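You operate a simulated robot arm through the tools that you are given. There is no shell and no other tool.

You run a simulated robot arm. Do the job below in one go: nothing can be reset, and whatever is moved stays where it is left.

JOB
Turn the hot plate OFF, unplug it and file its card in the upper drawer.
Fine: Knob first, socket switch off before the plug; close the drawer. Set down upright: hot plate card. Where these are worked on the way, their far stop is far enough and under half their travel is too little: upper drawer.
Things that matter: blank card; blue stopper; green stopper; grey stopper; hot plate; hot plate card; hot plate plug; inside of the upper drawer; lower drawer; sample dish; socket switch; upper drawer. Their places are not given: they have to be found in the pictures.

The check looks at the end state, three seconds after you hand in, the way a careful person would. Anything else that was tipped, shoved, dropped, spilled or broken makes it a failure.

ROBOT AND FRAMES
A 7-joint arm with a three-finger gripper, fixed in place. Base frame: the origin is at the foot of the arm, x ahead of it, y to its left, z up; the work surface is at about z = 76. Lengths are in cm, angles in degrees, forces in N, time in s.
Its first joint turns from -166.0 to 166.0 degrees. Payload 2.69 kg.
The TCP is the grasp point between the finger pads, 3 cm short of the fingertips. In the tool frame z runs along the fingers and y along their closing line. Largest opening 12.8 cm; the body of the gripper starts 11.7 cm behind the TCP.
Orientation is that of the tool frame in the base frame, as a unit quaternion [x, y, z, w]. With the fingers straight down and closing along the base's y, the tool's x points along the base's -x, its y along +y and its z along -z.

CONTROLS
- The arm moves only by the tool drive_tool. Its argument "series" is a list of rows, each an object of numbers (a shift or turn left out is 0, a gripper value left out holds the last): "dx", "dy", "dz": the shift along the base's x, y, z in cm; "wx", "wy", "wz": the turn, a rotation vector about the base's x, y, z in degrees. In form: [{"dx": .., "dy": .., "dz": .., "wx": .., "wy": .., "wz": ..}, ...]. A call has 1 to 20 rows; each row is the pose to reach, as a shift and turn from the pose commanded when the call began. "hand" is the gripper command, from -1 (fully open) to 1 (shut), values between in proportion, set as the call begins (left out, the last holds). Each row takes 0.2 s and may step no farther than 5 cm and 8.6 degrees from the row before; otherwise, or with a gripper value out of range, the whole call is refused. Where a pose cannot be reached the arm comes as near as it can. A force on the tool above 90 N (or 10 N above the force at the start of the call, whichever is more), or a blocked arm, ends the call early, and 0.2 s more pass. Each finger halts on what it meets, pressing with about 43 N; the grip force reading is that of the motor and also rises with nothing between the fingers. The clock runs only during rows and for 0.2 s after the last one: add rows that repeat a pose to give the fingers time. It gives the time, the measured TCP pose, the force on the tool (base axes), the opening and the grip force at its end, in the units of the frame above (readings bear some noise), with the torque about the TCP (base axes, N m) and any sound that the robot's microphone picked up.
- Cameras (640 x 400 px; columns grow to the right, rows downward): "scene" is fixed at [4.69, -49.31, 152.09]; the picture's right is [0.49, -0.87, 0.00], its down [-0.59, -0.33, -0.74] and it looks along [0.64, 0.36, -0.68] (base axes); focal length 324 px, centre (320, 200). "wrist" rides on the gripper at [5.8, 5.4, -13.1] in the tool frame; the picture's right is [-0.68, 0.74, 0.00], its down [-0.62, -0.57, -0.55] and it looks along [-0.40, -0.37, 0.84] (tool axes); focal length 234 px, centre (320, 200).
- capture(camera): a new picture of that camera. No time passes.
- move_column(by): slides the trunk up (or, below 0, down) by that many cm; the arm rides with it, the base frame stays. It gives what a move gives, with no picture.
- measure_at(camera, pixels): for up to 12 pixels [column, row] of the newest picture of that camera ("zoom" is the newest enlarged one), the place [x, y, z] in the base frame of the surface seen there, good to about 0.2 cm, but the place of the scene camera against the robot may be out by one fixed shift of up to 1.8 cm in any direction. No time passes.
- zoom(camera, box): a new picture of the part [left, top, right, bottom] of that camera's present view, enlarged. No time passes.
- hand_in(): hands the job in; it is judged then, once.

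Leave the gripper open and the arm clear of the work at the hand-in unless told otherwise.

The tools are called after ">>>" by a JSON object that holds its "method" and its "body". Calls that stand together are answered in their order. drive_tool: Moves the arm, as the interface text tells. Its arguments: {"type":"object","properties":{"series":{"type":"array","items":{"type":"object","properties":{"dx":{"type":"number"},"dy":{"type":"number"},"dz":{"type":"number"},"wx":{"type":"number"},"wy":{"type":"number"},"wz":{"type":"number"}}}},"hand":{"type":"number"}},"required":["series"]} The other tools are called the same way: move_column (by) slides the trunk up or down; capture (camera) takes a picture; measure_at (camera, pixels) gives the place of the surface under pixels of a picture; zoom (camera, box) takes an enlarged picture of a part of a camera's view; hand_in () hands the job in.

At the start:

```text
time: 0.0
ee_pos: [72.15, 35.83, 107.36]
tcp_rot: [0.0, 1.0, 0.0, 0.0]
force: [1.1, 0.5, -0.3]
wrist_torque: [-0.03, 0.01, 0.02]
opening: 12.8
finger_force: 0.0
trunk travel left (down, up): [-20.0, 15.0]
```

scene: 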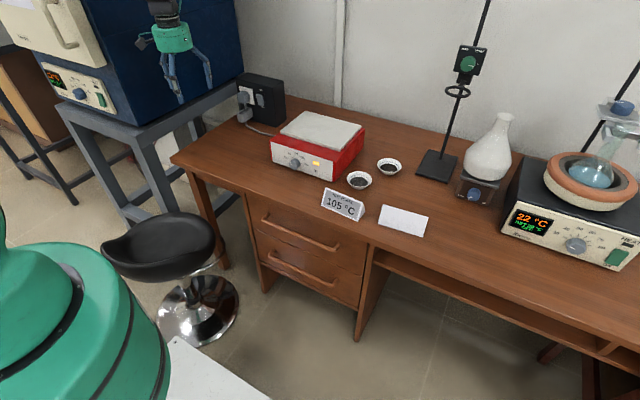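
wrist: 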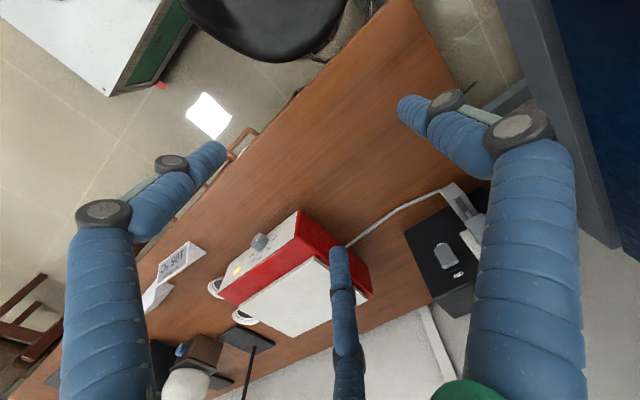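

I see the red hot plate around (315,148), its socket box around (260,98), cards at (342,204) and (403,220), and drawers at (305,245). I'll zoom in on these parts first.

>>> {"method": "zoom", "body": {"camera": "scene", "box": [220, 60, 420, 185]}}

>>> {"method": "zoom", "body": {"camera": "scene", "box": [230, 170, 450, 320]}}

>>> {"method": "zoom", "body": {"camera": "wrist", "box": [200, 160, 520, 360]}}

```text
3.20 times, centred on (320, 122) of scene
```

zoom: 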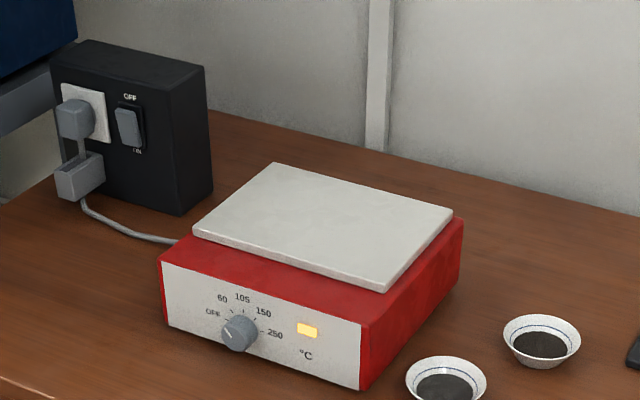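

```text
2.67 times, centred on (340, 245) of scene
```

zoom: 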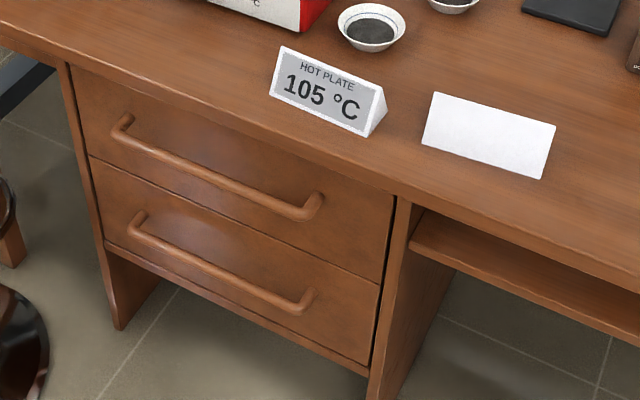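

```text
2.00 times, centred on (360, 260) of wrist
```

zoom: 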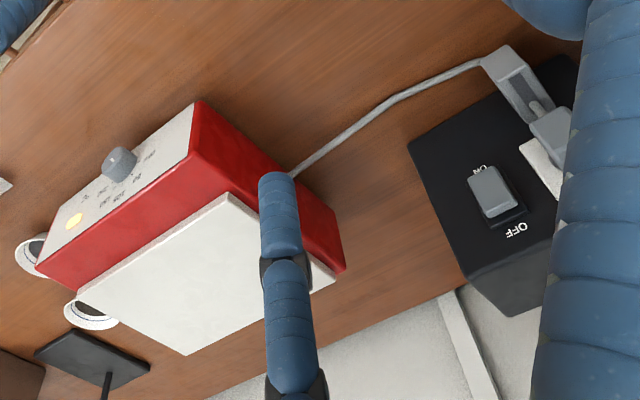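

I'll look at the gripper itself in the scene view at (170,45), and measure key points in both views: the knob, the plate corners, the switch, the plug and the cards.

>>> {"method": "zoom", "body": {"camera": "scene", "box": [110, 0, 250, 110]}}

>>> {"method": "measure_at", "body": {"camera": "scene", "pixels": [[294, 164], [271, 158], [332, 181], [362, 152], [260, 98], [244, 98], [245, 118], [330, 200], [345, 196], [400, 220], [264, 219], [339, 248]]}}

>>> {"method": "measure_at", "body": {"camera": "wrist", "pixels": [[258, 241], [297, 211], [219, 294], [445, 255], [455, 275], [440, 243], [462, 200], [472, 222], [180, 260], [160, 290], [373, 293], [405, 235]]}}

```text
3.64 times, centred on (180, 55) of scene
```

zoom: 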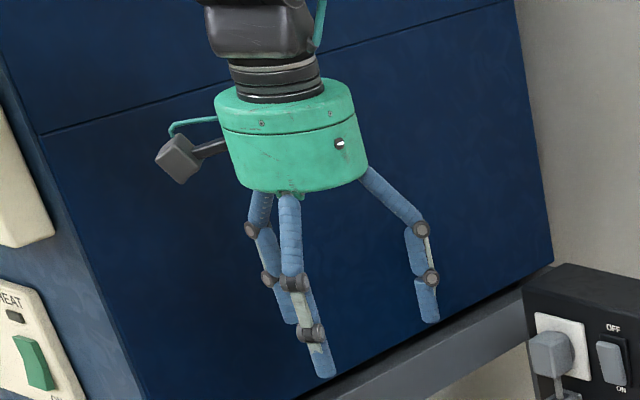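

```text
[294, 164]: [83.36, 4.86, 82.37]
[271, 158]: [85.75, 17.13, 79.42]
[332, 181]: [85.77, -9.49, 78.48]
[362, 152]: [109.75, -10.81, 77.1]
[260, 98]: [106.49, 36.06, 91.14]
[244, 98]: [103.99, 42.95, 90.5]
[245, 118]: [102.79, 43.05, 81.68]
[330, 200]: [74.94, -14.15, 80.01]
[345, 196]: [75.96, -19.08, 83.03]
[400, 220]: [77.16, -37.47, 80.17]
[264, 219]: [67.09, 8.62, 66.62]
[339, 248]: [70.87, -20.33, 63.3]
```

```text
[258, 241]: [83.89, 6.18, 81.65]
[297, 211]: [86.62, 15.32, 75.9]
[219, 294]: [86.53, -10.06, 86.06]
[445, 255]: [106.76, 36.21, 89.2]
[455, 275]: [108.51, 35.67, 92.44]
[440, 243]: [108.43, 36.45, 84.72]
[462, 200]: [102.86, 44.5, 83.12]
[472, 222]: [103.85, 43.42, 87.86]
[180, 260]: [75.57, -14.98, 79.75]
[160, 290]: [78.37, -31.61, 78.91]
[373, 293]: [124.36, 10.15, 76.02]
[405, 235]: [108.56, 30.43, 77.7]
```

The hand visibly has three fingers. I'll measure points on the fingers in the wrist picture at (340,270), (205,155) and (410,105) to learn the real geometry before I get near anything.

>>> {"method": "measure_at", "body": {"camera": "wrist", "pixels": [[340, 258], [342, 300], [345, 370], [210, 152], [165, 205], [100, 300], [408, 105], [450, 140], [530, 240], [103, 210], [515, 125]]}}

>>> {"method": "drive_tool", "body": {"series": [{"dx": 0}, {"dx": 0}, {"dx": 0}, {"dx": 0}, {"dx": 0}, {"dx": 0}], "hand": 1}}

>>> {"method": "capture", "body": {"camera": "wrist"}}

>>> {"method": "zoom", "body": {"camera": "scene", "box": [110, 0, 250, 110]}}

```text
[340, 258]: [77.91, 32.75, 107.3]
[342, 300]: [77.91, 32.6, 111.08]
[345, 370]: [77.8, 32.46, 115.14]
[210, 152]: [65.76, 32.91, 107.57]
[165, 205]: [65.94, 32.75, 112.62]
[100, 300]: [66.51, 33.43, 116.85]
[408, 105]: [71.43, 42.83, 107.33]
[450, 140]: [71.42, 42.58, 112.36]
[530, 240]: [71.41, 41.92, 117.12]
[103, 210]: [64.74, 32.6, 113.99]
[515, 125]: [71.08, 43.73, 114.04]
```

```text
time: 1.4
ee_pos: [72.14, 35.68, 107.48]
tcp_rot: [0.0, 1.0, 0.0, 0.0]
force: [-0.2, 0.7, -0.2]
wrist_torque: [-0.01, -0.01, -0.04]
opening: 0.2
finger_force: 32.0
trunk travel left (down, up): [-20.0, 15.0]
```

```text
taken
```

wrist: 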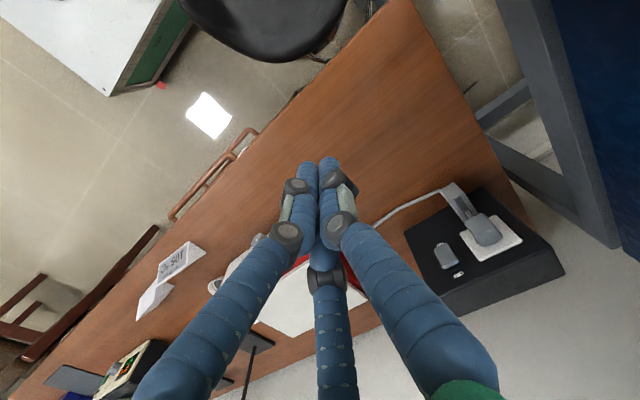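

```text
3.64 times, centred on (180, 55) of scene
```

zoom: 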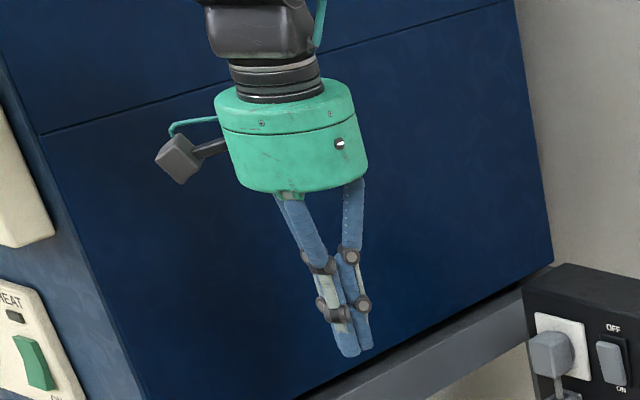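

The hand is a three-jaw centring gripper, with fingers at +y and at ±x/−y. I'll open it again and move to a pitched view in front of the hot plate, at about x 66, y 6, z 100, to inspect the knob dial.

>>> {"method": "drive_tool", "body": {"series": [{"dx": -1, "dy": -3.5, "dz": -0.5, "wy": -5}, {"dx": -2, "dy": -7, "dz": -1, "wy": -10}, {"dx": -3, "dy": -10.5, "dz": -2, "wy": -15}, {"dx": -4, "dy": -14, "dz": -3, "wy": -20}, {"dx": -5, "dy": -17.5, "dz": -4, "wy": -25}, {"dx": -6, "dy": -21, "dz": -5, "wy": -30}, {"dx": -7, "dy": -24.5, "dz": -6, "wy": -35}, {"dx": -8, "dy": -28, "dz": -7, "wy": -40}, {"dx": -8, "dy": -28, "dz": -7, "wy": -40}], "hand": -1}}

>>> {"method": "capture", "body": {"camera": "wrist"}}

>>> {"method": "capture", "body": {"camera": "scene"}}

```text
time: 3.4
ee_pos: [63.78, 7.63, 100.43]
tcp_rot: [0.001, 0.94, 0.0, 0.342]
force: [-0.2, -0.9, -0.3]
wrist_torque: [0.06, -0.15, 0.04]
opening: 12.8
finger_force: 0.0
trunk travel left (down, up): [-20.0, 15.0]
```

```text
taken
```

wrist: 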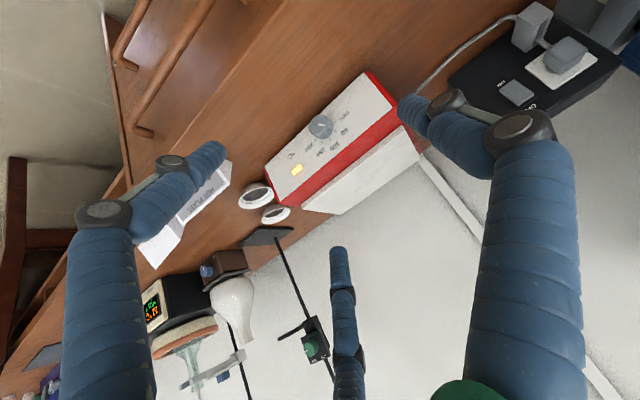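

```text
taken
```

scene: 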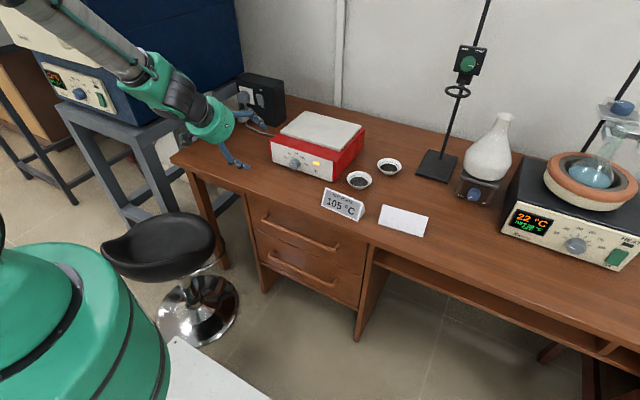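

The wrist view now shows the dial at about (322,126). I'll zoom in on it and on the socket box at (545,60).

>>> {"method": "zoom", "body": {"camera": "wrist", "box": [260, 80, 420, 200]}}

>>> {"method": "zoom", "body": {"camera": "wrist", "box": [440, 0, 640, 125]}}

>>> {"method": "zoom", "body": {"camera": "scene", "box": [260, 130, 350, 190]}}

```text
3.33 times, centred on (340, 140) of wrist
```

zoom: 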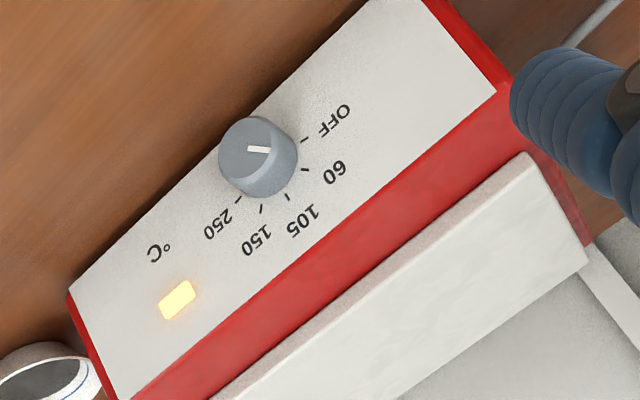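

```text
3.20 times, centred on (540, 62) of wrist
```

zoom: 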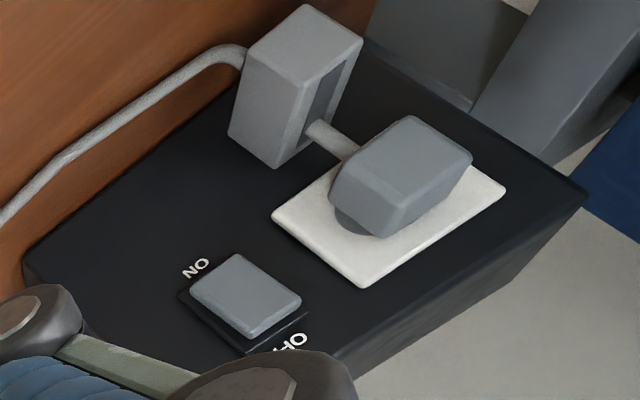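

```text
6.67 times, centred on (305, 160) of scene
```

zoom: 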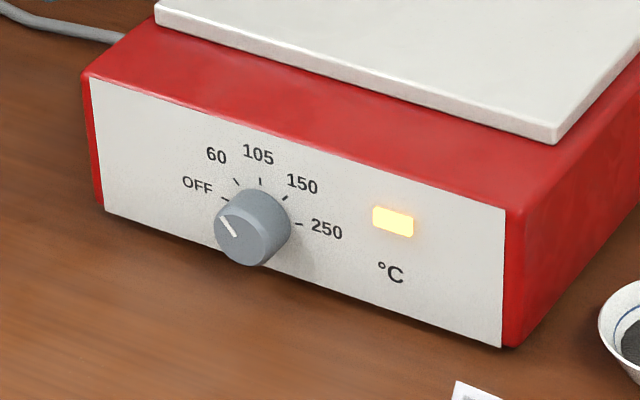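

The dial reads OFF, 60, 105, 150, 250, with the marker sitting between OFF and 60. A small counter-clockwise turn (top toward +y) is needed. I'll measure the knob and dial ticks, the socket parts, and the table's left and front edges.

>>> {"method": "measure_at", "body": {"camera": "wrist", "pixels": [[318, 124], [324, 127], [329, 122], [332, 131], [305, 140], [565, 55], [551, 40], [530, 25], [517, 94], [528, 100], [514, 84], [540, 105]]}}

>>> {"method": "measure_at", "body": {"camera": "scene", "pixels": [[178, 160], [190, 150], [205, 138], [168, 160], [182, 146], [196, 136], [200, 172], [240, 188], [300, 212], [360, 236], [198, 178], [236, 194]]}}

```text
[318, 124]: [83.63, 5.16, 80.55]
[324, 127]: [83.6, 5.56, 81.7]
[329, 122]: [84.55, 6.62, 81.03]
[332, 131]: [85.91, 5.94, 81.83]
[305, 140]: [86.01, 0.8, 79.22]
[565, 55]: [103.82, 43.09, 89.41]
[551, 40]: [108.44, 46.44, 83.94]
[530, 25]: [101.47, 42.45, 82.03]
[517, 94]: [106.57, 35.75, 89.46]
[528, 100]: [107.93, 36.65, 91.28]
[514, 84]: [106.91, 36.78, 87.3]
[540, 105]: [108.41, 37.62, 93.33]
```

```text
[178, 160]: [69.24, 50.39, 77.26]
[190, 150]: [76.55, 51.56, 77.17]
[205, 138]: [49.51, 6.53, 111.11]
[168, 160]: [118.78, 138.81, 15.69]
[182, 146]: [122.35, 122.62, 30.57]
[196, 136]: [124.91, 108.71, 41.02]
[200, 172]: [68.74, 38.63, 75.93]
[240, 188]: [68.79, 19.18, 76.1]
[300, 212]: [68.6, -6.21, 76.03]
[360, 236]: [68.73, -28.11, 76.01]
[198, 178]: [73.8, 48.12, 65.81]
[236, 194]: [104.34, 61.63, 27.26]
```

The scene camera reads about 1.2 cm high in z, so the table is at 76. The text says two fingers but the picture shows three, so I need to know which is physical. I'll test it on the bare table near (73,31): tilt the −y side down 30° and lower slowly. First touch near z≈81.8 means a finger at −y, and z≈80.2 means three fingers. Levelling and moving there comes first.

>>> {"method": "drive_tool", "body": {"series": [{"dx": 1, "dy": 3, "wy": 5}, {"dx": 2, "dy": 6, "wy": 10}, {"dx": 3, "dy": 9, "wy": 15}, {"dx": 4, "dy": 12, "wy": 20}, {"dx": 5, "dy": 15, "dz": -1, "wy": 25}, {"dx": 6, "dy": 18, "dz": -2, "wy": 30}, {"dx": 7, "dy": 21, "dz": -3, "wy": 35}, {"dx": 9, "dy": 24, "dz": -4, "wy": 40}]}}

>>> {"method": "drive_tool", "body": {"series": [{"dz": -2, "wx": 6}, {"dz": -4, "wx": 12}, {"dz": -6, "wx": 18}, {"dz": -8, "wx": 24}, {"dz": -10, "wx": 30}, {"dz": -12, "wx": 30}, {"dz": -12, "wx": 30}]}}

>>> {"method": "capture", "body": {"camera": "wrist"}}

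>>> {"method": "capture", "body": {"camera": "scene"}}

```text
time: 5.2
ee_pos: [73.16, 31.81, 96.25]
tcp_rot: [-0.001, 1.0, 0.001, -0.001]
force: [0.2, -0.1, -0.6]
wrist_torque: [0.02, -0.06, -0.04]
opening: 12.76
finger_force: 0.1
trunk travel left (down, up): [-20.0, 15.0]
```

```text
time: 6.8
ee_pos: [73.32, 31.74, 84.23]
tcp_rot: [0.002, 0.966, 0.258, 0.0]
force: [-0.5, -0.7, 0.5]
wrist_torque: [0.03, -0.01, 0.02]
opening: 12.79
finger_force: 0.1
trunk travel left (down, up): [-20.0, 15.0]
```

```text
taken
```

wrist: 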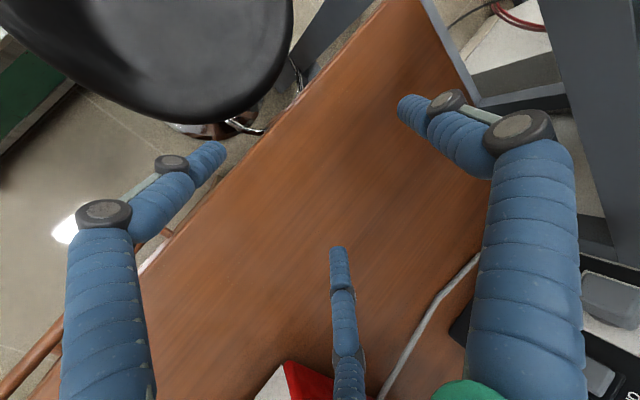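

```text
taken
```

scene: 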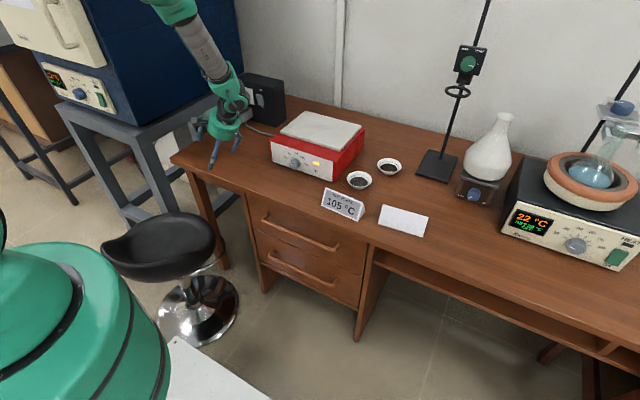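

The path is clear. Now I lower in small steps and watch the force: first to z≈82.3, then slowly on.

>>> {"method": "drive_tool", "body": {"series": [{"dz": -0.7}, {"dz": -1.4}, {"dz": -2.0}, {"dz": -2.0}]}}

>>> {"method": "drive_tool", "body": {"series": [{"dz": -0.2}, {"dz": -0.4}, {"dz": -0.6}, {"dz": -0.6}]}}

>>> {"method": "drive_tool", "body": {"series": [{"dz": -0.2}, {"dz": -0.4}, {"dz": -0.4}]}}

```text
time: 7.8
ee_pos: [72.93, 31.7, 82.32]
tcp_rot: [0.0, 0.966, 0.259, 0.0]
force: [-0.1, -0.4, 0.6]
wrist_torque: [-0.01, -0.03, -0.03]
opening: 12.83
finger_force: 0.0
trunk travel left (down, up): [-20.0, 15.0]
```

```text
time: 8.8
ee_pos: [73.08, 31.68, 81.78]
tcp_rot: [-0.001, 0.966, 0.259, 0.0]
force: [0.4, 0.6, 0.7]
wrist_torque: [0.04, -0.02, 0.01]
opening: 12.81
finger_force: 0.1
trunk travel left (down, up): [-20.0, 15.0]
```

```text
time: 9.6
ee_pos: [73.08, 31.84, 81.45]
tcp_rot: [0.0, 0.966, 0.259, 0.0]
force: [0.2, 0.3, 0.6]
wrist_torque: [-0.01, 0.03, 0.0]
opening: 12.79
finger_force: 0.1
trunk travel left (down, up): [-20.0, 15.0]
```

No touch at 81.45, so no finger sits at the pure −y spot. I continue down toward 80.

>>> {"method": "drive_tool", "body": {"series": [{"dz": -0.2}, {"dz": -0.4}, {"dz": -0.4}]}}

>>> {"method": "drive_tool", "body": {"series": [{"dz": -0.2}, {"dz": -0.4}, {"dz": -0.4}]}}

>>> {"method": "drive_tool", "body": {"series": [{"dz": -0.15}, {"dz": -0.3}, {"dz": -0.3}]}}

```text
time: 10.4
ee_pos: [73.23, 31.81, 80.99]
tcp_rot: [0.0, 0.966, 0.259, 0.0]
force: [0.0, 0.5, 0.1]
wrist_torque: [0.0, 0.0, 0.01]
opening: 12.82
finger_force: 0.0
trunk travel left (down, up): [-20.0, 15.0]
```

```text
time: 11.2
ee_pos: [73.06, 31.68, 80.53]
tcp_rot: [0.0, 0.966, 0.259, 0.0]
force: [0.4, 0.4, -1.2]
wrist_torque: [0.01, -0.07, -0.02]
opening: 12.82
finger_force: 0.1
trunk travel left (down, up): [-20.0, 15.0]
```

```text
time: 12.0
ee_pos: [73.19, 31.78, 80.44]
tcp_rot: [0.0, 0.966, 0.259, 0.0]
force: [-0.3, -0.8, -1.0]
wrist_torque: [0.02, 0.04, 0.01]
opening: 12.79
finger_force: 0.1
trunk travel left (down, up): [-20.0, 15.0]
```

>>> {"method": "drive_tool", "body": {"series": [{"dz": -0.15}, {"dz": -0.3}, {"dz": -0.3}]}}

>>> {"method": "capture", "body": {"camera": "wrist"}}

```text
time: 12.8
ee_pos: [73.12, 31.69, 80.01]
tcp_rot: [0.001, 0.966, 0.259, 0.0]
force: [0.2, -1.2, 0.0]
wrist_torque: [0.01, -0.02, -0.01]
opening: 12.81
finger_force: 0.0
trunk travel left (down, up): [-20.0, 15.0]
```

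```text
taken
```

wrist: 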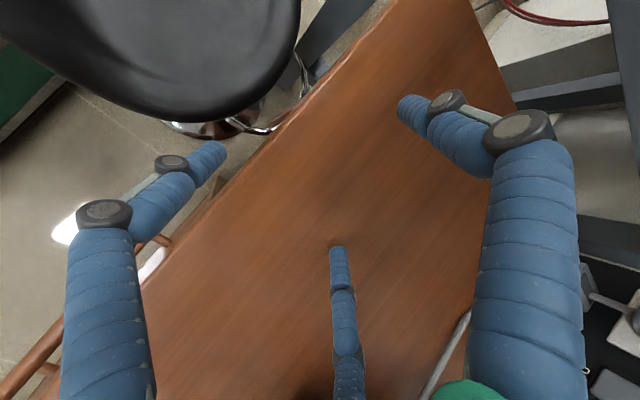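

Still no touch at z=80.0. I'll measure the visible fingertip at (338,248) and the table just beyond it at (338,240).

>>> {"method": "measure_at", "body": {"camera": "wrist", "pixels": [[338, 249], [338, 240], [333, 250], [343, 251], [220, 147], [400, 100], [340, 270], [380, 180]]}}

>>> {"method": "drive_tool", "body": {"series": [{"dz": -0.15}, {"dz": -0.3}, {"dz": -0.3}]}}

```text
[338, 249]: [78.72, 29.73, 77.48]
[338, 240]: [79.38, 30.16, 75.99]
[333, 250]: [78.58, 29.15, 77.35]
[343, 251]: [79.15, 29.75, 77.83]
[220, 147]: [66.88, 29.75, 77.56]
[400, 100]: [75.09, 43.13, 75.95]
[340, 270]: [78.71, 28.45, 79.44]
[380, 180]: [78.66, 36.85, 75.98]
```

```text
time: 13.6
ee_pos: [73.03, 31.78, 79.59]
tcp_rot: [0.001, 0.966, 0.259, 0.0]
force: [0.2, 0.4, 0.6]
wrist_torque: [0.02, -0.01, -0.01]
opening: 12.79
finger_force: 0.0
trunk travel left (down, up): [-20.0, 15.0]
```

The visible tips end only about 1.5 cm past the TCP and there is still no force at 79.6. I'll keep lowering in small steps to find real contact.

>>> {"method": "drive_tool", "body": {"series": [{"dz": -0.15}, {"dz": -0.3}, {"dz": -0.3}]}}

>>> {"method": "drive_tool", "body": {"series": [{"dz": -0.15}, {"dz": -0.3}, {"dz": -0.3}]}}

>>> {"method": "drive_tool", "body": {"series": [{"dz": -0.15}, {"dz": -0.3}, {"dz": -0.3}]}}

```text
time: 14.4
ee_pos: [73.28, 31.68, 79.51]
tcp_rot: [0.001, 0.966, 0.259, 0.001]
force: [1.8, -6.3, 10.9]
wrist_torque: [-0.52, -0.74, -0.33]
opening: 12.85
finger_force: 0.1
trunk travel left (down, up): [-20.0, 15.0]
```

```text
time: 15.2
ee_pos: [73.38, 31.73, 79.29]
tcp_rot: [0.001, 0.966, 0.26, 0.002]
force: [7.6, -14.4, 30.7]
wrist_torque: [-1.4, -2.1, -0.83]
opening: 12.87
finger_force: 0.7
trunk travel left (down, up): [-20.0, 15.0]
```

```text
time: 16.0
ee_pos: [73.39, 31.69, 79.26]
tcp_rot: [0.0, 0.966, 0.26, 0.003]
force: [17.8, -24.2, 53.4]
wrist_torque: [-2.32, -3.8, -1.21]
opening: 12.89
finger_force: 0.6
trunk travel left (down, up): [-20.0, 15.0]
```

Contact at about z=79.5. The torque places it at (+6, −3, −3.4) from the TCP, so the three visible fingers are the physical ones, with tips about 1.5 cm past the TCP when open. I now rise, level off, and go to a free spot in front of the desk to yaw −90° and put one finger on top.

>>> {"method": "drive_tool", "body": {"series": [{"dz": 2}, {"dz": 5}, {"dz": 8, "wx": -6}, {"dz": 11, "wx": -12}, {"dz": 14, "wx": -18}, {"dz": 17, "wx": -24}, {"dz": 20, "wx": -30}, {"dz": 22, "wx": -30}]}}

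>>> {"method": "drive_tool", "body": {"series": [{"dx": -1.5, "dy": -2.5, "wz": -8}, {"dx": -3, "dy": -5, "wz": -16}, {"dx": -4.5, "dy": -7.5, "wz": -24}, {"dx": -6, "dy": -10, "wz": -32}, {"dx": -7.5, "dy": -12.5, "wz": -40}, {"dx": -9, "dy": -15, "wz": -48}, {"dx": -10.5, "dy": -17.5, "wz": -56}, {"dx": -12, "dy": -20, "wz": -64}, {"dx": -13.5, "dy": -22, "wz": -72}, {"dx": -15, "dy": -24, "wz": -80}, {"dx": -16, "dy": -26, "wz": -85}, {"dx": -17, "dy": -26, "wz": -90}, {"dx": -17, "dy": -26, "wz": -90}]}}

```text
time: 17.8
ee_pos: [73.2, 31.64, 100.89]
tcp_rot: [0.001, 1.0, -0.001, 0.0]
force: [-0.2, 0.4, 0.0]
wrist_torque: [-0.03, -0.02, 0.02]
opening: 12.79
finger_force: 0.1
trunk travel left (down, up): [-20.0, 15.0]
```

```text
time: 20.6
ee_pos: [56.06, 5.77, 100.76]
tcp_rot: [0.707, 0.707, -0.001, 0.001]
force: [0.4, 0.1, -0.3]
wrist_torque: [-0.02, -0.01, -0.02]
opening: 12.78
finger_force: 0.1
trunk travel left (down, up): [-20.0, 15.0]
```

The orientation reads as wanted. Now I pitch up by 75° to point forward and 15° down, with the fingers pre-shaped to about 5 cm opening.

>>> {"method": "drive_tool", "body": {"series": [{"dx": 1, "dz": -0.5, "wy": -7.5}, {"dx": 2, "dz": -1, "wy": -15}, {"dx": 3, "dz": -1.5, "wy": -22.5}, {"dx": 4, "dz": -2, "wy": -30}, {"dx": 5, "dz": -2.5, "wy": -37.5}, {"dx": 6, "dz": -3, "wy": -45}, {"dx": 7, "dz": -3.5, "wy": -52.5}, {"dx": 8, "dz": -4, "wy": -60}, {"dx": 9, "dz": -4.5, "wy": -67.5}, {"dx": 10, "dz": -5, "wy": -75}, {"dx": 10, "dz": -5, "wy": -75}], "hand": 0.22}}

>>> {"method": "capture", "body": {"camera": "wrist"}}

>>> {"method": "capture", "body": {"camera": "scene"}}

```text
time: 23.0
ee_pos: [62.68, 5.01, 102.07]
tcp_rot: [0.664, 0.664, 0.244, 0.242]
force: [-0.6, -1.0, 0.0]
wrist_torque: [0.03, 0.0, 0.05]
opening: 5.0
finger_force: 0.1
out of reach, approached as far as the arm can: row 5, 6, 7, 8, 9, 10, 11
trunk travel left (down, up): [-20.0, 15.0]
```

```text
taken
```

wrist: 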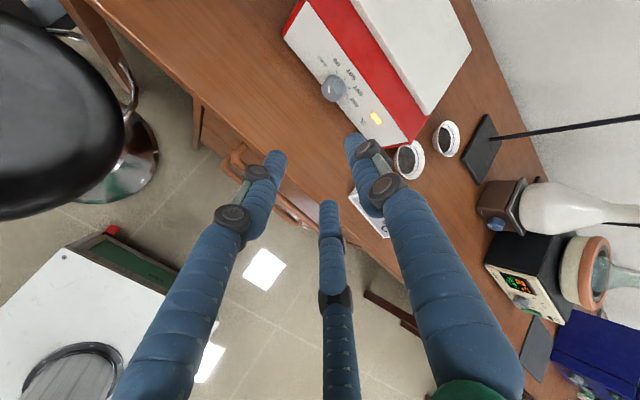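

```text
taken
```

scene: 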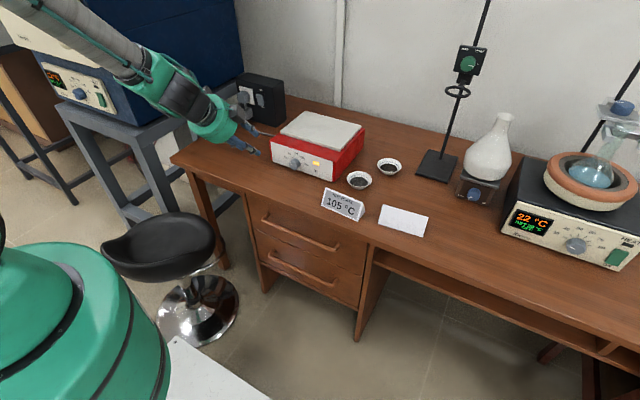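

The arm couldn't reach the full pitch here and stopped at about 40°. A lower shoulder should help, and the tool is clear in front of the desk, so I'll lower the trunk by 12 cm and see.

>>> {"method": "move_column", "body": {"by": -12}}

>>> {"method": "drive_tool", "body": {"series": [{"dx": 0}, {"dx": 0}]}}

```text
time: 24.5
ee_pos: [62.55, 5.07, 90.08]
tcp_rot: [0.664, 0.664, 0.243, 0.243]
force: [0.1, 0.1, 0.8]
wrist_torque: [0.02, -0.01, 0.04]
opening: 5.02
finger_force: 0.0
trunk travel left (down, up): [-8.0, 27.0]
```

```text
time: 25.1
ee_pos: [62.61, 5.07, 90.09]
tcp_rot: [0.663, 0.665, 0.243, 0.243]
force: [-0.1, -0.3, -0.2]
wrist_torque: [0.0, 0.02, 0.02]
opening: 4.98
finger_force: 0.0
trunk travel left (down, up): [-8.0, 27.0]
```

The pose holds where it is, so commands are relative to the reached pose. I try pitching further while raising a little and moving forward above the table edge.

>>> {"method": "drive_tool", "body": {"series": [{"dx": 1, "dz": 1.5, "wy": -5}, {"dx": 2, "dz": 3, "wy": -10}, {"dx": 3, "dz": 4, "wy": -15}, {"dx": 4, "dz": 5, "wy": -20}, {"dx": 5, "dz": 5, "wy": -25}, {"dx": 6, "dz": 5, "wy": -30}, {"dx": 7, "dz": 5, "wy": -35}, {"dx": 7, "dz": 5, "wy": -35}]}}

>>> {"method": "capture", "body": {"camera": "wrist"}}

>>> {"method": "capture", "body": {"camera": "scene"}}

```text
time: 26.9
ee_pos: [64.85, 4.57, 97.64]
tcp_rot: [0.645, 0.651, 0.287, 0.28]
force: [0.7, 0.1, -0.5]
wrist_torque: [-0.04, -0.02, -0.01]
opening: 5.0
finger_force: 0.2
out of reach, approached as far as the arm can: row 1, 2, 3, 4, 5, 6, 7, 8
trunk travel left (down, up): [-8.0, 27.0]
```

```text
taken
```

wrist: 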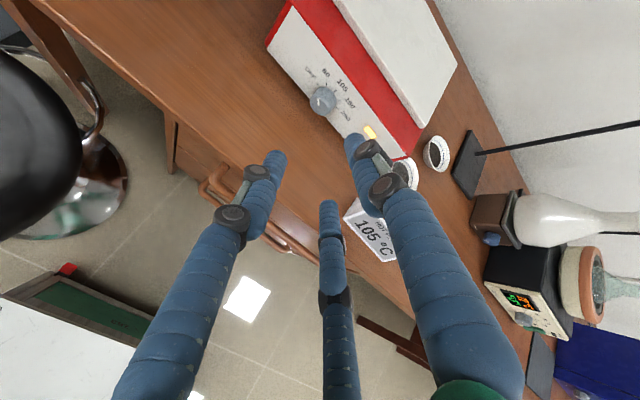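

```text
taken
```

scene: 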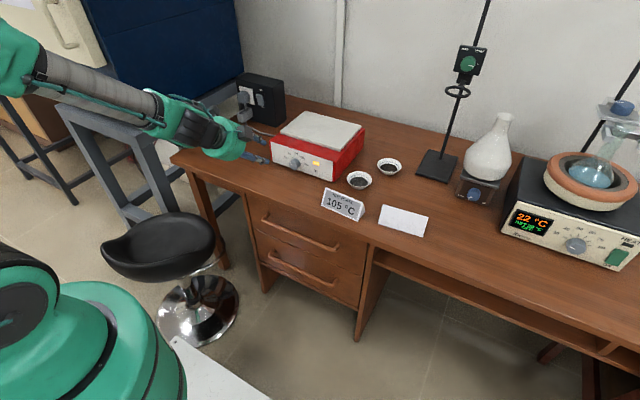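

Still limited. I'll measure points along the forearm, wrist and hand in the scene picture to understand which joint is limiting.

>>> {"method": "measure_at", "body": {"camera": "scene", "pixels": [[10, 70], [60, 78], [110, 95], [150, 110], [175, 120], [205, 135], [235, 150], [260, 160], [30, 300], [100, 340]]}}

```text
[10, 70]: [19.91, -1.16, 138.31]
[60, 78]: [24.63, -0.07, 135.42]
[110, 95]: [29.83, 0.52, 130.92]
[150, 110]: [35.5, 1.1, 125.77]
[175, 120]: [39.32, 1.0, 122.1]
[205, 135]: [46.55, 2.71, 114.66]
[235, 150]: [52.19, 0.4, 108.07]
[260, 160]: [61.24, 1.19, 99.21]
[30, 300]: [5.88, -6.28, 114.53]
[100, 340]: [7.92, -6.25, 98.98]
```

The limit appears when the hand comes in line with the forearm, so near the knob I can only get about 35–40° below horizontal. That works for gripping the knob. I'll measure the fingertip positions at this 5 cm opening and the knob and dial again from this nearer view.

>>> {"method": "zoom", "body": {"camera": "wrist", "box": [250, 0, 450, 125]}}

>>> {"method": "measure_at", "body": {"camera": "wrist", "pixels": [[329, 203], [280, 155], [351, 137], [323, 99], [318, 104], [312, 98], [329, 95], [334, 84], [265, 45], [370, 130], [300, 112], [308, 110]]}}

```text
3.20 times, centred on (350, 62) of wrist
```

zoom: 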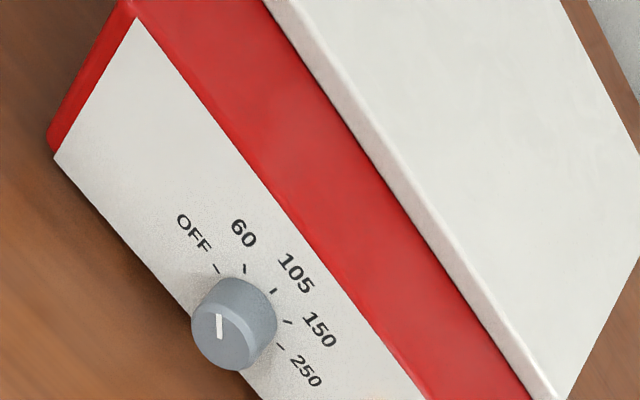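

```text
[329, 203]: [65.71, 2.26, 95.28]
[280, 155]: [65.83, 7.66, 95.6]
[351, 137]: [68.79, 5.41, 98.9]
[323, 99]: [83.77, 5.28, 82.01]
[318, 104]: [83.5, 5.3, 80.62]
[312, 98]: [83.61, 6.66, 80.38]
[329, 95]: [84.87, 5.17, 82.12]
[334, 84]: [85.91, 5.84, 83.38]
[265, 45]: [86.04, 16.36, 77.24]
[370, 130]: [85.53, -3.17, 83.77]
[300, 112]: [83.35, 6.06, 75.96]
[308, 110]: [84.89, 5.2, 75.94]
```

The marker is clearer here. I measure the tick marks and marker ends in this zoom: OFF (215,268), 60 (245,268), 105 (274,291), 150 (288,322), 250 (281,346), marker (217,315)–(220,338), and face edges.

>>> {"method": "measure_at", "body": {"camera": "zoom", "pixels": [[215, 268], [245, 268], [274, 291], [288, 322], [281, 346], [217, 315], [220, 338], [194, 325], [225, 367], [247, 350], [214, 305], [240, 325]]}}

```text
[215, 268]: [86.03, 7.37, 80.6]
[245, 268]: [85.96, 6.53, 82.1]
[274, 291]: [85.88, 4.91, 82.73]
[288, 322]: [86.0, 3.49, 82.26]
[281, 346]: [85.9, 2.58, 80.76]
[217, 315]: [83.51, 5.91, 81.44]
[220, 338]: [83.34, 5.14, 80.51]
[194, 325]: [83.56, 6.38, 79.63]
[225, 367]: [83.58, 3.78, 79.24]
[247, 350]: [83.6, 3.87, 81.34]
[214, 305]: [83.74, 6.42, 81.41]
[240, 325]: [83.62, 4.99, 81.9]
```

The ticks fit a dial with OFF at +80°, 60 at +40°, 105 at 0°, centred at y≈5.05, z≈80.4, knob radius ≈1.55, face x≈83.55, panel x≈86. The marker is at 40°, so it's set to 60 and needs a 40° counter-clockwise turn. The best grip has two fingers on the ±y sides and the single finger at the front, so I'll level the tool and yaw by +180° here, clear of everything.

>>> {"method": "drive_tool", "body": {"series": [{"dx": -1, "dz": 1, "wy": 8}, {"dx": -2, "dz": 2, "wy": 16}, {"dx": -3, "dz": 3, "wy": 24}, {"dx": -4, "dz": 4, "wy": 32}, {"dx": -4, "dz": 4, "wy": 40}, {"dx": -4, "dz": 4, "wy": 47}]}}

>>> {"method": "drive_tool", "body": {"series": [{"wz": 8.5}, {"wz": 17}, {"wz": 25.5}, {"wz": 34}, {"wz": 42.5}, {"wz": 51}, {"wz": 59.5}, {"wz": 68}, {"wz": 76.5}, {"wz": 85}, {"wz": 90}]}}

>>> {"method": "drive_tool", "body": {"series": [{"wz": 8.5}, {"wz": 17}, {"wz": 25.5}, {"wz": 34}, {"wz": 42.5}, {"wz": 51}, {"wz": 59.5}, {"wz": 68}, {"wz": 76.5}, {"wz": 85}, {"wz": 90}, {"wz": 90}]}}

```text
time: 28.3
ee_pos: [61.28, 4.84, 104.27]
tcp_rot: [0.706, 0.708, 0.021, 0.012]
force: [1.1, -0.2, -0.8]
wrist_torque: [0.0, 0.2, 0.0]
opening: 4.97
finger_force: 0.1
out of reach, approached as far as the arm can: row 3
trunk travel left (down, up): [-8.0, 27.0]
```

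```text
time: 30.7
ee_pos: [61.07, 4.73, 101.73]
tcp_rot: [-0.003, 1.0, 0.003, -0.006]
force: [0.4, 0.1, -1.0]
wrist_torque: [-0.01, 0.01, -0.01]
opening: 5.0
finger_force: 0.2
trunk travel left (down, up): [-8.0, 27.0]
```

```text
time: 33.3
ee_pos: [61.31, 4.69, 101.82]
tcp_rot: [0.709, -0.705, 0.001, 0.006]
force: [-0.2, 0.3, -0.1]
wrist_torque: [0.0, 0.0, -0.02]
opening: 4.99
finger_force: 0.1
trunk travel left (down, up): [-8.0, 27.0]
```

Yaw is now +90°, with the single finger toward the robot and two on the ±y sides. I move above the knob to (83.2, 5.05, 92), pre-rotated +20° about x.

>>> {"method": "drive_tool", "body": {"series": [{"dx": 4, "dz": -1.5, "wx": 4}, {"dx": 8, "dz": -3.5, "wx": 8}, {"dx": 12, "dz": -5.5, "wx": 12}, {"dx": 16, "dz": -7.5, "wx": 16}, {"dx": 20, "dz": -9, "wx": 20}, {"dx": 21.9, "dy": 0.36, "dz": -9.8, "wx": 20}, {"dx": 21.9, "dy": 0.36, "dz": -9.8, "wx": 20}]}}

>>> {"method": "capture", "body": {"camera": "wrist"}}

>>> {"method": "capture", "body": {"camera": "scene"}}

```text
time: 34.9
ee_pos: [82.97, 5.19, 92.0]
tcp_rot: [0.699, -0.695, -0.121, -0.116]
force: [0.1, 0.7, -0.2]
wrist_torque: [0.04, 0.02, 0.02]
opening: 4.97
finger_force: 0.1
trunk travel left (down, up): [-8.0, 27.0]
```

```text
taken
```

wrist: 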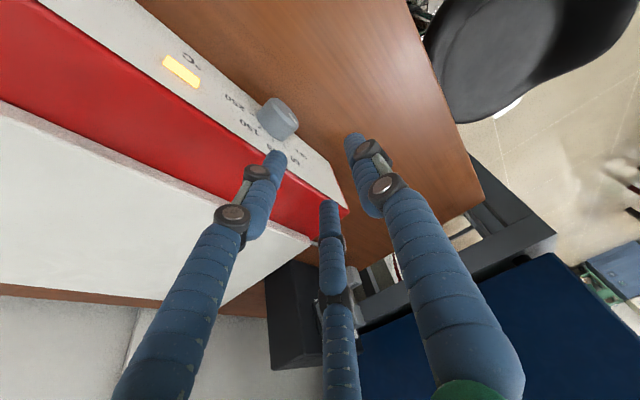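

```text
taken
```

scene: 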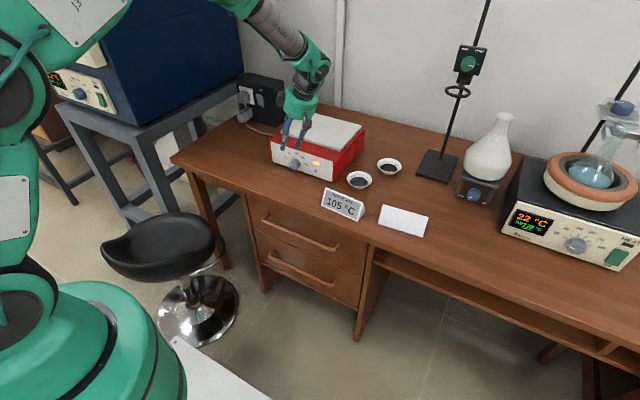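

I check fingertip positions relative to the knob in this picture: left finger tip (277,157), centre tip (329,203), right tip (352,138), knob (275,105)/(285,122).

>>> {"method": "measure_at", "body": {"camera": "wrist", "pixels": [[278, 155], [329, 203], [353, 137], [267, 107], [283, 117], [287, 131], [292, 112], [276, 128], [330, 215], [90, 40], [60, 100], [150, 130]]}}

```text
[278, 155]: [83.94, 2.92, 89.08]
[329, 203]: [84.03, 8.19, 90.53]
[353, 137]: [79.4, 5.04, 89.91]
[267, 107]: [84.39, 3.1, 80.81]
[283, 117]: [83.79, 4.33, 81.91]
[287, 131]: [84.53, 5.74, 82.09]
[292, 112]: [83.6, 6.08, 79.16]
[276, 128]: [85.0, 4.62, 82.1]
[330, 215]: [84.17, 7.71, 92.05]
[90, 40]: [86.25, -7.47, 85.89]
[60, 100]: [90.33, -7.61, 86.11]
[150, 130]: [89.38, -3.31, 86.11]
```

The knob's radius is about 1.7. I widen slightly to 5.6 cm and approach along the tilted tool axis so the lower finger doesn't land on the knob: first shift −y 4.2, then slide in diagonally.

>>> {"method": "drive_tool", "body": {"series": [{"dx": -0.2, "dy": -2.1}, {"dx": -0.2, "dy": -4.2}, {"dx": -0.2, "dy": -3.4, "dz": -2.2}, {"dx": -0.2, "dy": -2.6, "dz": -4.4}, {"dx": -0.2, "dy": -1.8, "dz": -6.6}, {"dx": -0.2, "dy": -1.0, "dz": -8.8}, {"dx": -0.2, "dy": -1.0, "dz": -8.8}], "hand": 0.125}}

>>> {"method": "capture", "body": {"camera": "wrist"}}

>>> {"method": "zoom", "body": {"camera": "scene", "box": [250, 90, 370, 190]}}

```text
time: 36.5
ee_pos: [82.83, 4.26, 83.1]
tcp_rot: [0.698, -0.696, -0.12, -0.117]
force: [0.3, -0.1, -0.1]
wrist_torque: [0.01, -0.01, 0.01]
opening: 5.63
finger_force: 0.1
trunk travel left (down, up): [-8.0, 27.0]
```

```text
taken
```

wrist: 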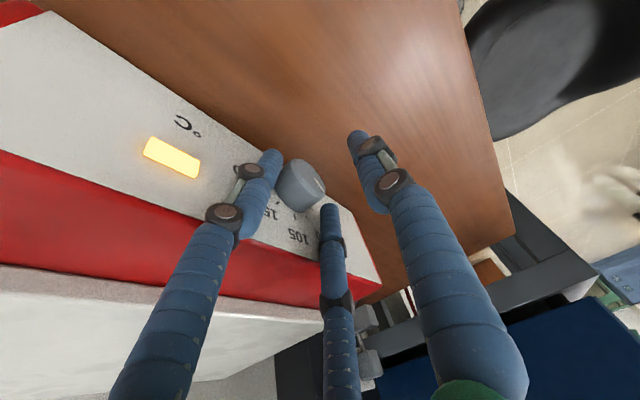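

```text
4.00 times, centred on (310, 140) of scene
```

zoom: 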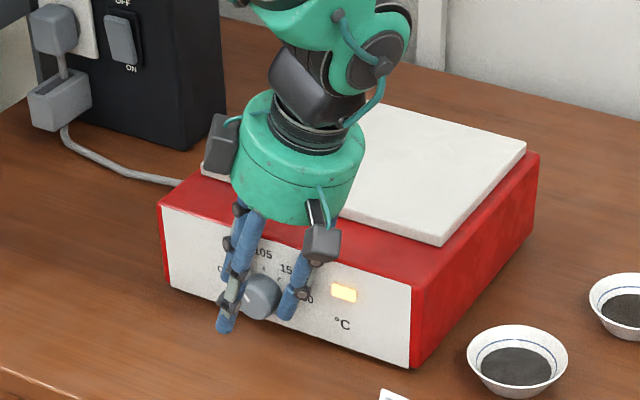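

The knob sits between the two side fingers. I zoom in to check the clearance on each side.

>>> {"method": "zoom", "body": {"camera": "wrist", "box": [220, 120, 400, 240]}}

>>> {"method": "measure_at", "body": {"camera": "wrist", "pixels": [[277, 155], [272, 175], [329, 207], [290, 172], [308, 188], [300, 205], [285, 180], [321, 183], [357, 135], [295, 162]]}}

```text
3.33 times, centred on (310, 180) of wrist
```

zoom: 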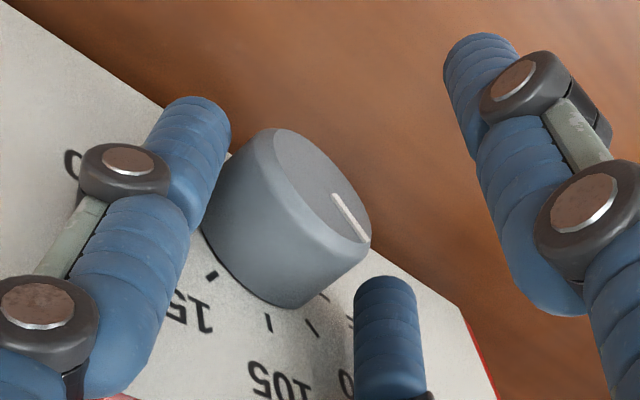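

```text
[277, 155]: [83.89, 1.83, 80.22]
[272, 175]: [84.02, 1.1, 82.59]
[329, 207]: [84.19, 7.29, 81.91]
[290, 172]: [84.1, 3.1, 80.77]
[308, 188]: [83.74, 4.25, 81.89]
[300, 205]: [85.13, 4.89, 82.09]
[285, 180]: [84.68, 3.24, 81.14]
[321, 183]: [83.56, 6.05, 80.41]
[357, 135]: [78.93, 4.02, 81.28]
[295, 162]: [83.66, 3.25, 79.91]
```

The knob centre is at about y=4.95, z=80.35 with radius about 1.75, and there is room on both sides. I slide the remaining 2.8 cm in.

>>> {"method": "drive_tool", "body": {"series": [{"dy": 0.3, "dz": -0.9}, {"dy": 0.6, "dz": -1.9}, {"dy": 0.88, "dz": -2.8}, {"dy": 0.88, "dz": -2.8}]}}

>>> {"method": "capture", "body": {"camera": "wrist"}}

>>> {"method": "zoom", "body": {"camera": "wrist", "box": [220, 120, 400, 240]}}

```text
time: 37.5
ee_pos: [82.88, 5.11, 80.27]
tcp_rot: [0.699, -0.695, -0.121, -0.117]
force: [0.3, -0.2, -0.3]
wrist_torque: [0.02, -0.01, -0.03]
opening: 5.6
finger_force: 0.1
trunk travel left (down, up): [-8.0, 27.0]
```

```text
taken
```

wrist: 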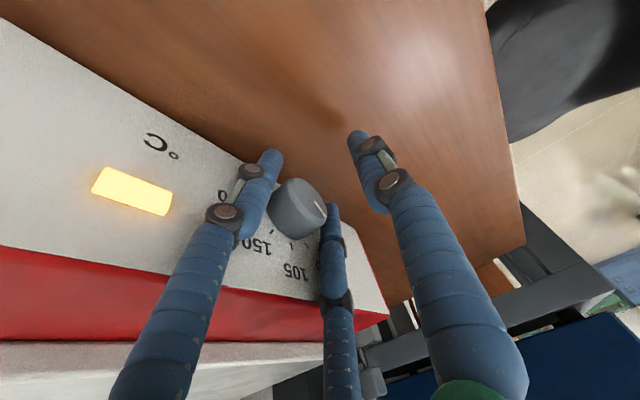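

```text
3.33 times, centred on (310, 180) of wrist
```

zoom: 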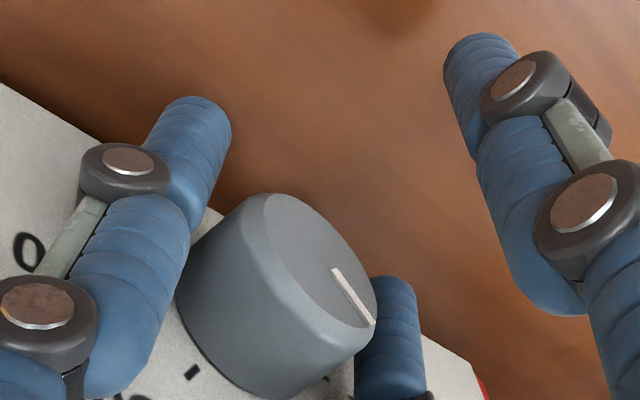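

The knob is well centred between the side fingers with no contact force. Now I close gently to a commanded 3.2 cm so the front finger doesn't push the face.

>>> {"method": "drive_tool", "body": {"series": [{"dx": 0}, {"dx": 0}, {"dx": 0}], "hand": 0.5}}

>>> {"method": "capture", "body": {"camera": "wrist"}}

>>> {"method": "zoom", "body": {"camera": "wrist", "box": [220, 120, 400, 240]}}

```text
time: 38.3
ee_pos: [82.81, 5.02, 80.29]
tcp_rot: [0.698, -0.696, -0.121, -0.117]
force: [3.3, -8.7, -3.4]
wrist_torque: [-0.03, -0.07, -0.19]
opening: 4.39
finger_force: 8.9
trunk travel left (down, up): [-8.0, 27.0]
```

```text
taken
```

wrist: 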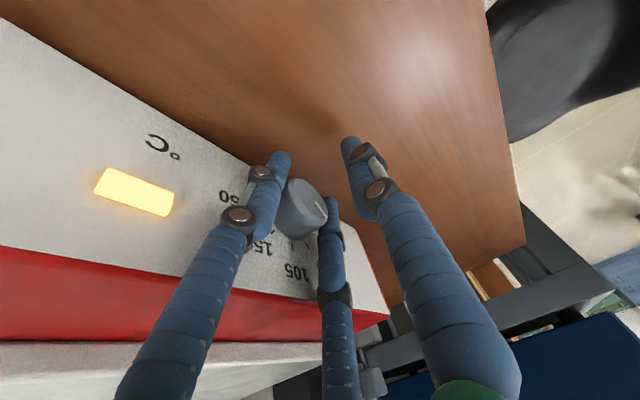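

```text
3.33 times, centred on (310, 180) of wrist
```

zoom: 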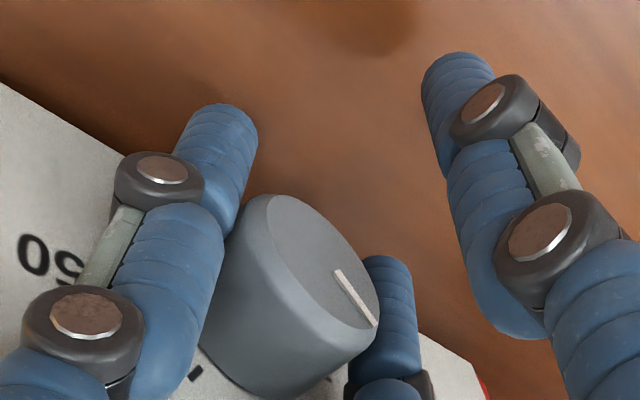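

Both side fingers hold the knob, with a slight −y imbalance of about 8.7 N. I nudge −0.1 in y and turn the first 12° about −x, checking the forces.

>>> {"method": "drive_tool", "body": {"series": [{"dy": -0.1, "wx": 0}, {"dy": -0.1, "wx": -4}, {"dy": -0.1, "wx": -8}, {"dy": -0.1, "wx": -12}, {"dy": -0.1, "wx": -12}]}}

>>> {"method": "capture", "body": {"camera": "wrist"}}

>>> {"method": "zoom", "body": {"camera": "scene", "box": [250, 90, 370, 190]}}

```text
time: 39.5
ee_pos: [82.8, 4.92, 80.37]
tcp_rot: [0.707, -0.704, -0.048, -0.043]
force: [-1.5, 3.8, -2.7]
wrist_torque: [0.02, 0.13, 0.1]
opening: 4.43
finger_force: 8.7
trunk travel left (down, up): [-8.0, 27.0]
```

```text
taken
```

wrist: 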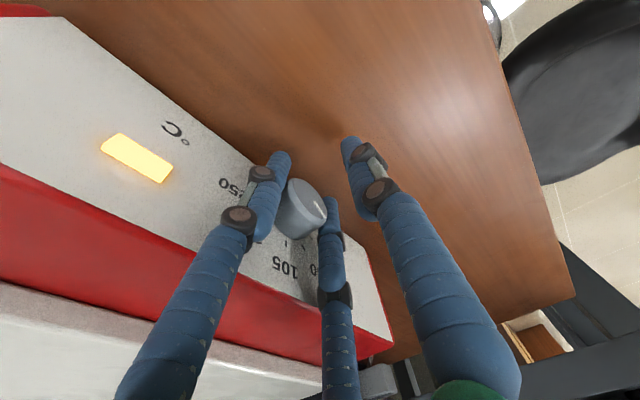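

```text
4.00 times, centred on (310, 140) of scene
```

zoom: 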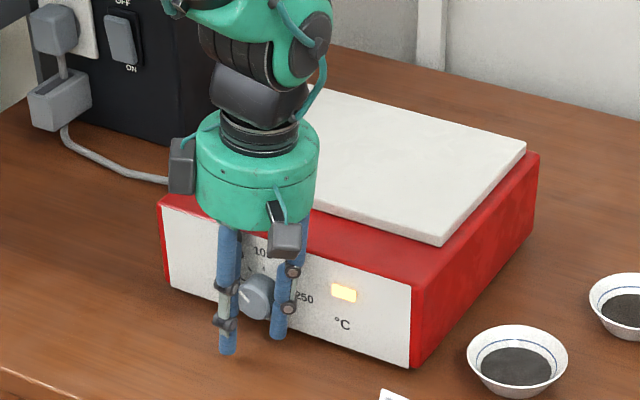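

>>> {"method": "zoom", "body": {"camera": "wrist", "box": [220, 120, 400, 240]}}

```text
3.33 times, centred on (310, 180) of wrist
```

zoom: 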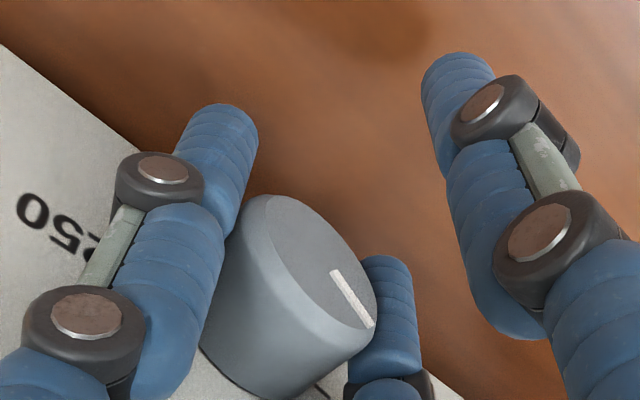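

The marker stays fixed in the hand's view, so the knob is turning with the grip. I continue the remaining 28°.

>>> {"method": "drive_tool", "body": {"series": [{"wx": -4}, {"wx": -8}, {"wx": -12}, {"wx": -16}, {"wx": -20}, {"wx": -24}, {"wx": -28}, {"wx": -28}]}}

>>> {"method": "capture", "body": {"camera": "wrist"}}

>>> {"method": "zoom", "body": {"camera": "wrist", "box": [220, 120, 400, 240]}}

>>> {"method": "zoom", "body": {"camera": "scene", "box": [250, 90, 370, 190]}}

```text
time: 41.3
ee_pos: [82.89, 5.09, 80.33]
tcp_rot: [0.696, -0.695, 0.125, 0.13]
force: [-3.3, 16.6, -4.6]
wrist_torque: [0.0, 0.15, 0.27]
opening: 4.4
finger_force: 9.3
trunk travel left (down, up): [-8.0, 27.0]
```

```text
taken
```

wrist: 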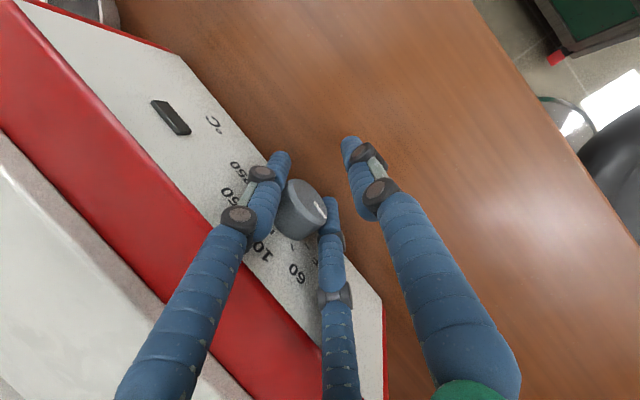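

```text
3.33 times, centred on (310, 180) of wrist
```

zoom: 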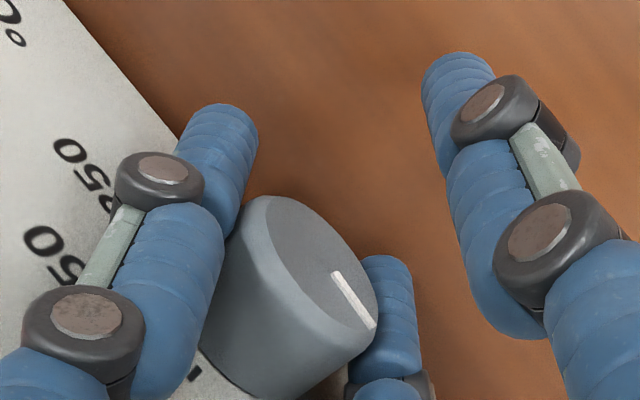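

```text
4.00 times, centred on (310, 140) of scene
```

zoom: 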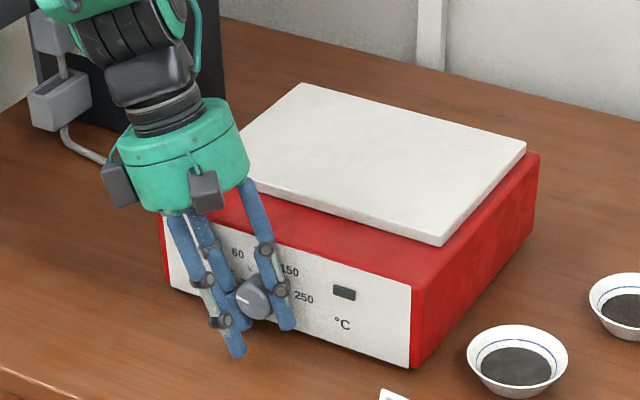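

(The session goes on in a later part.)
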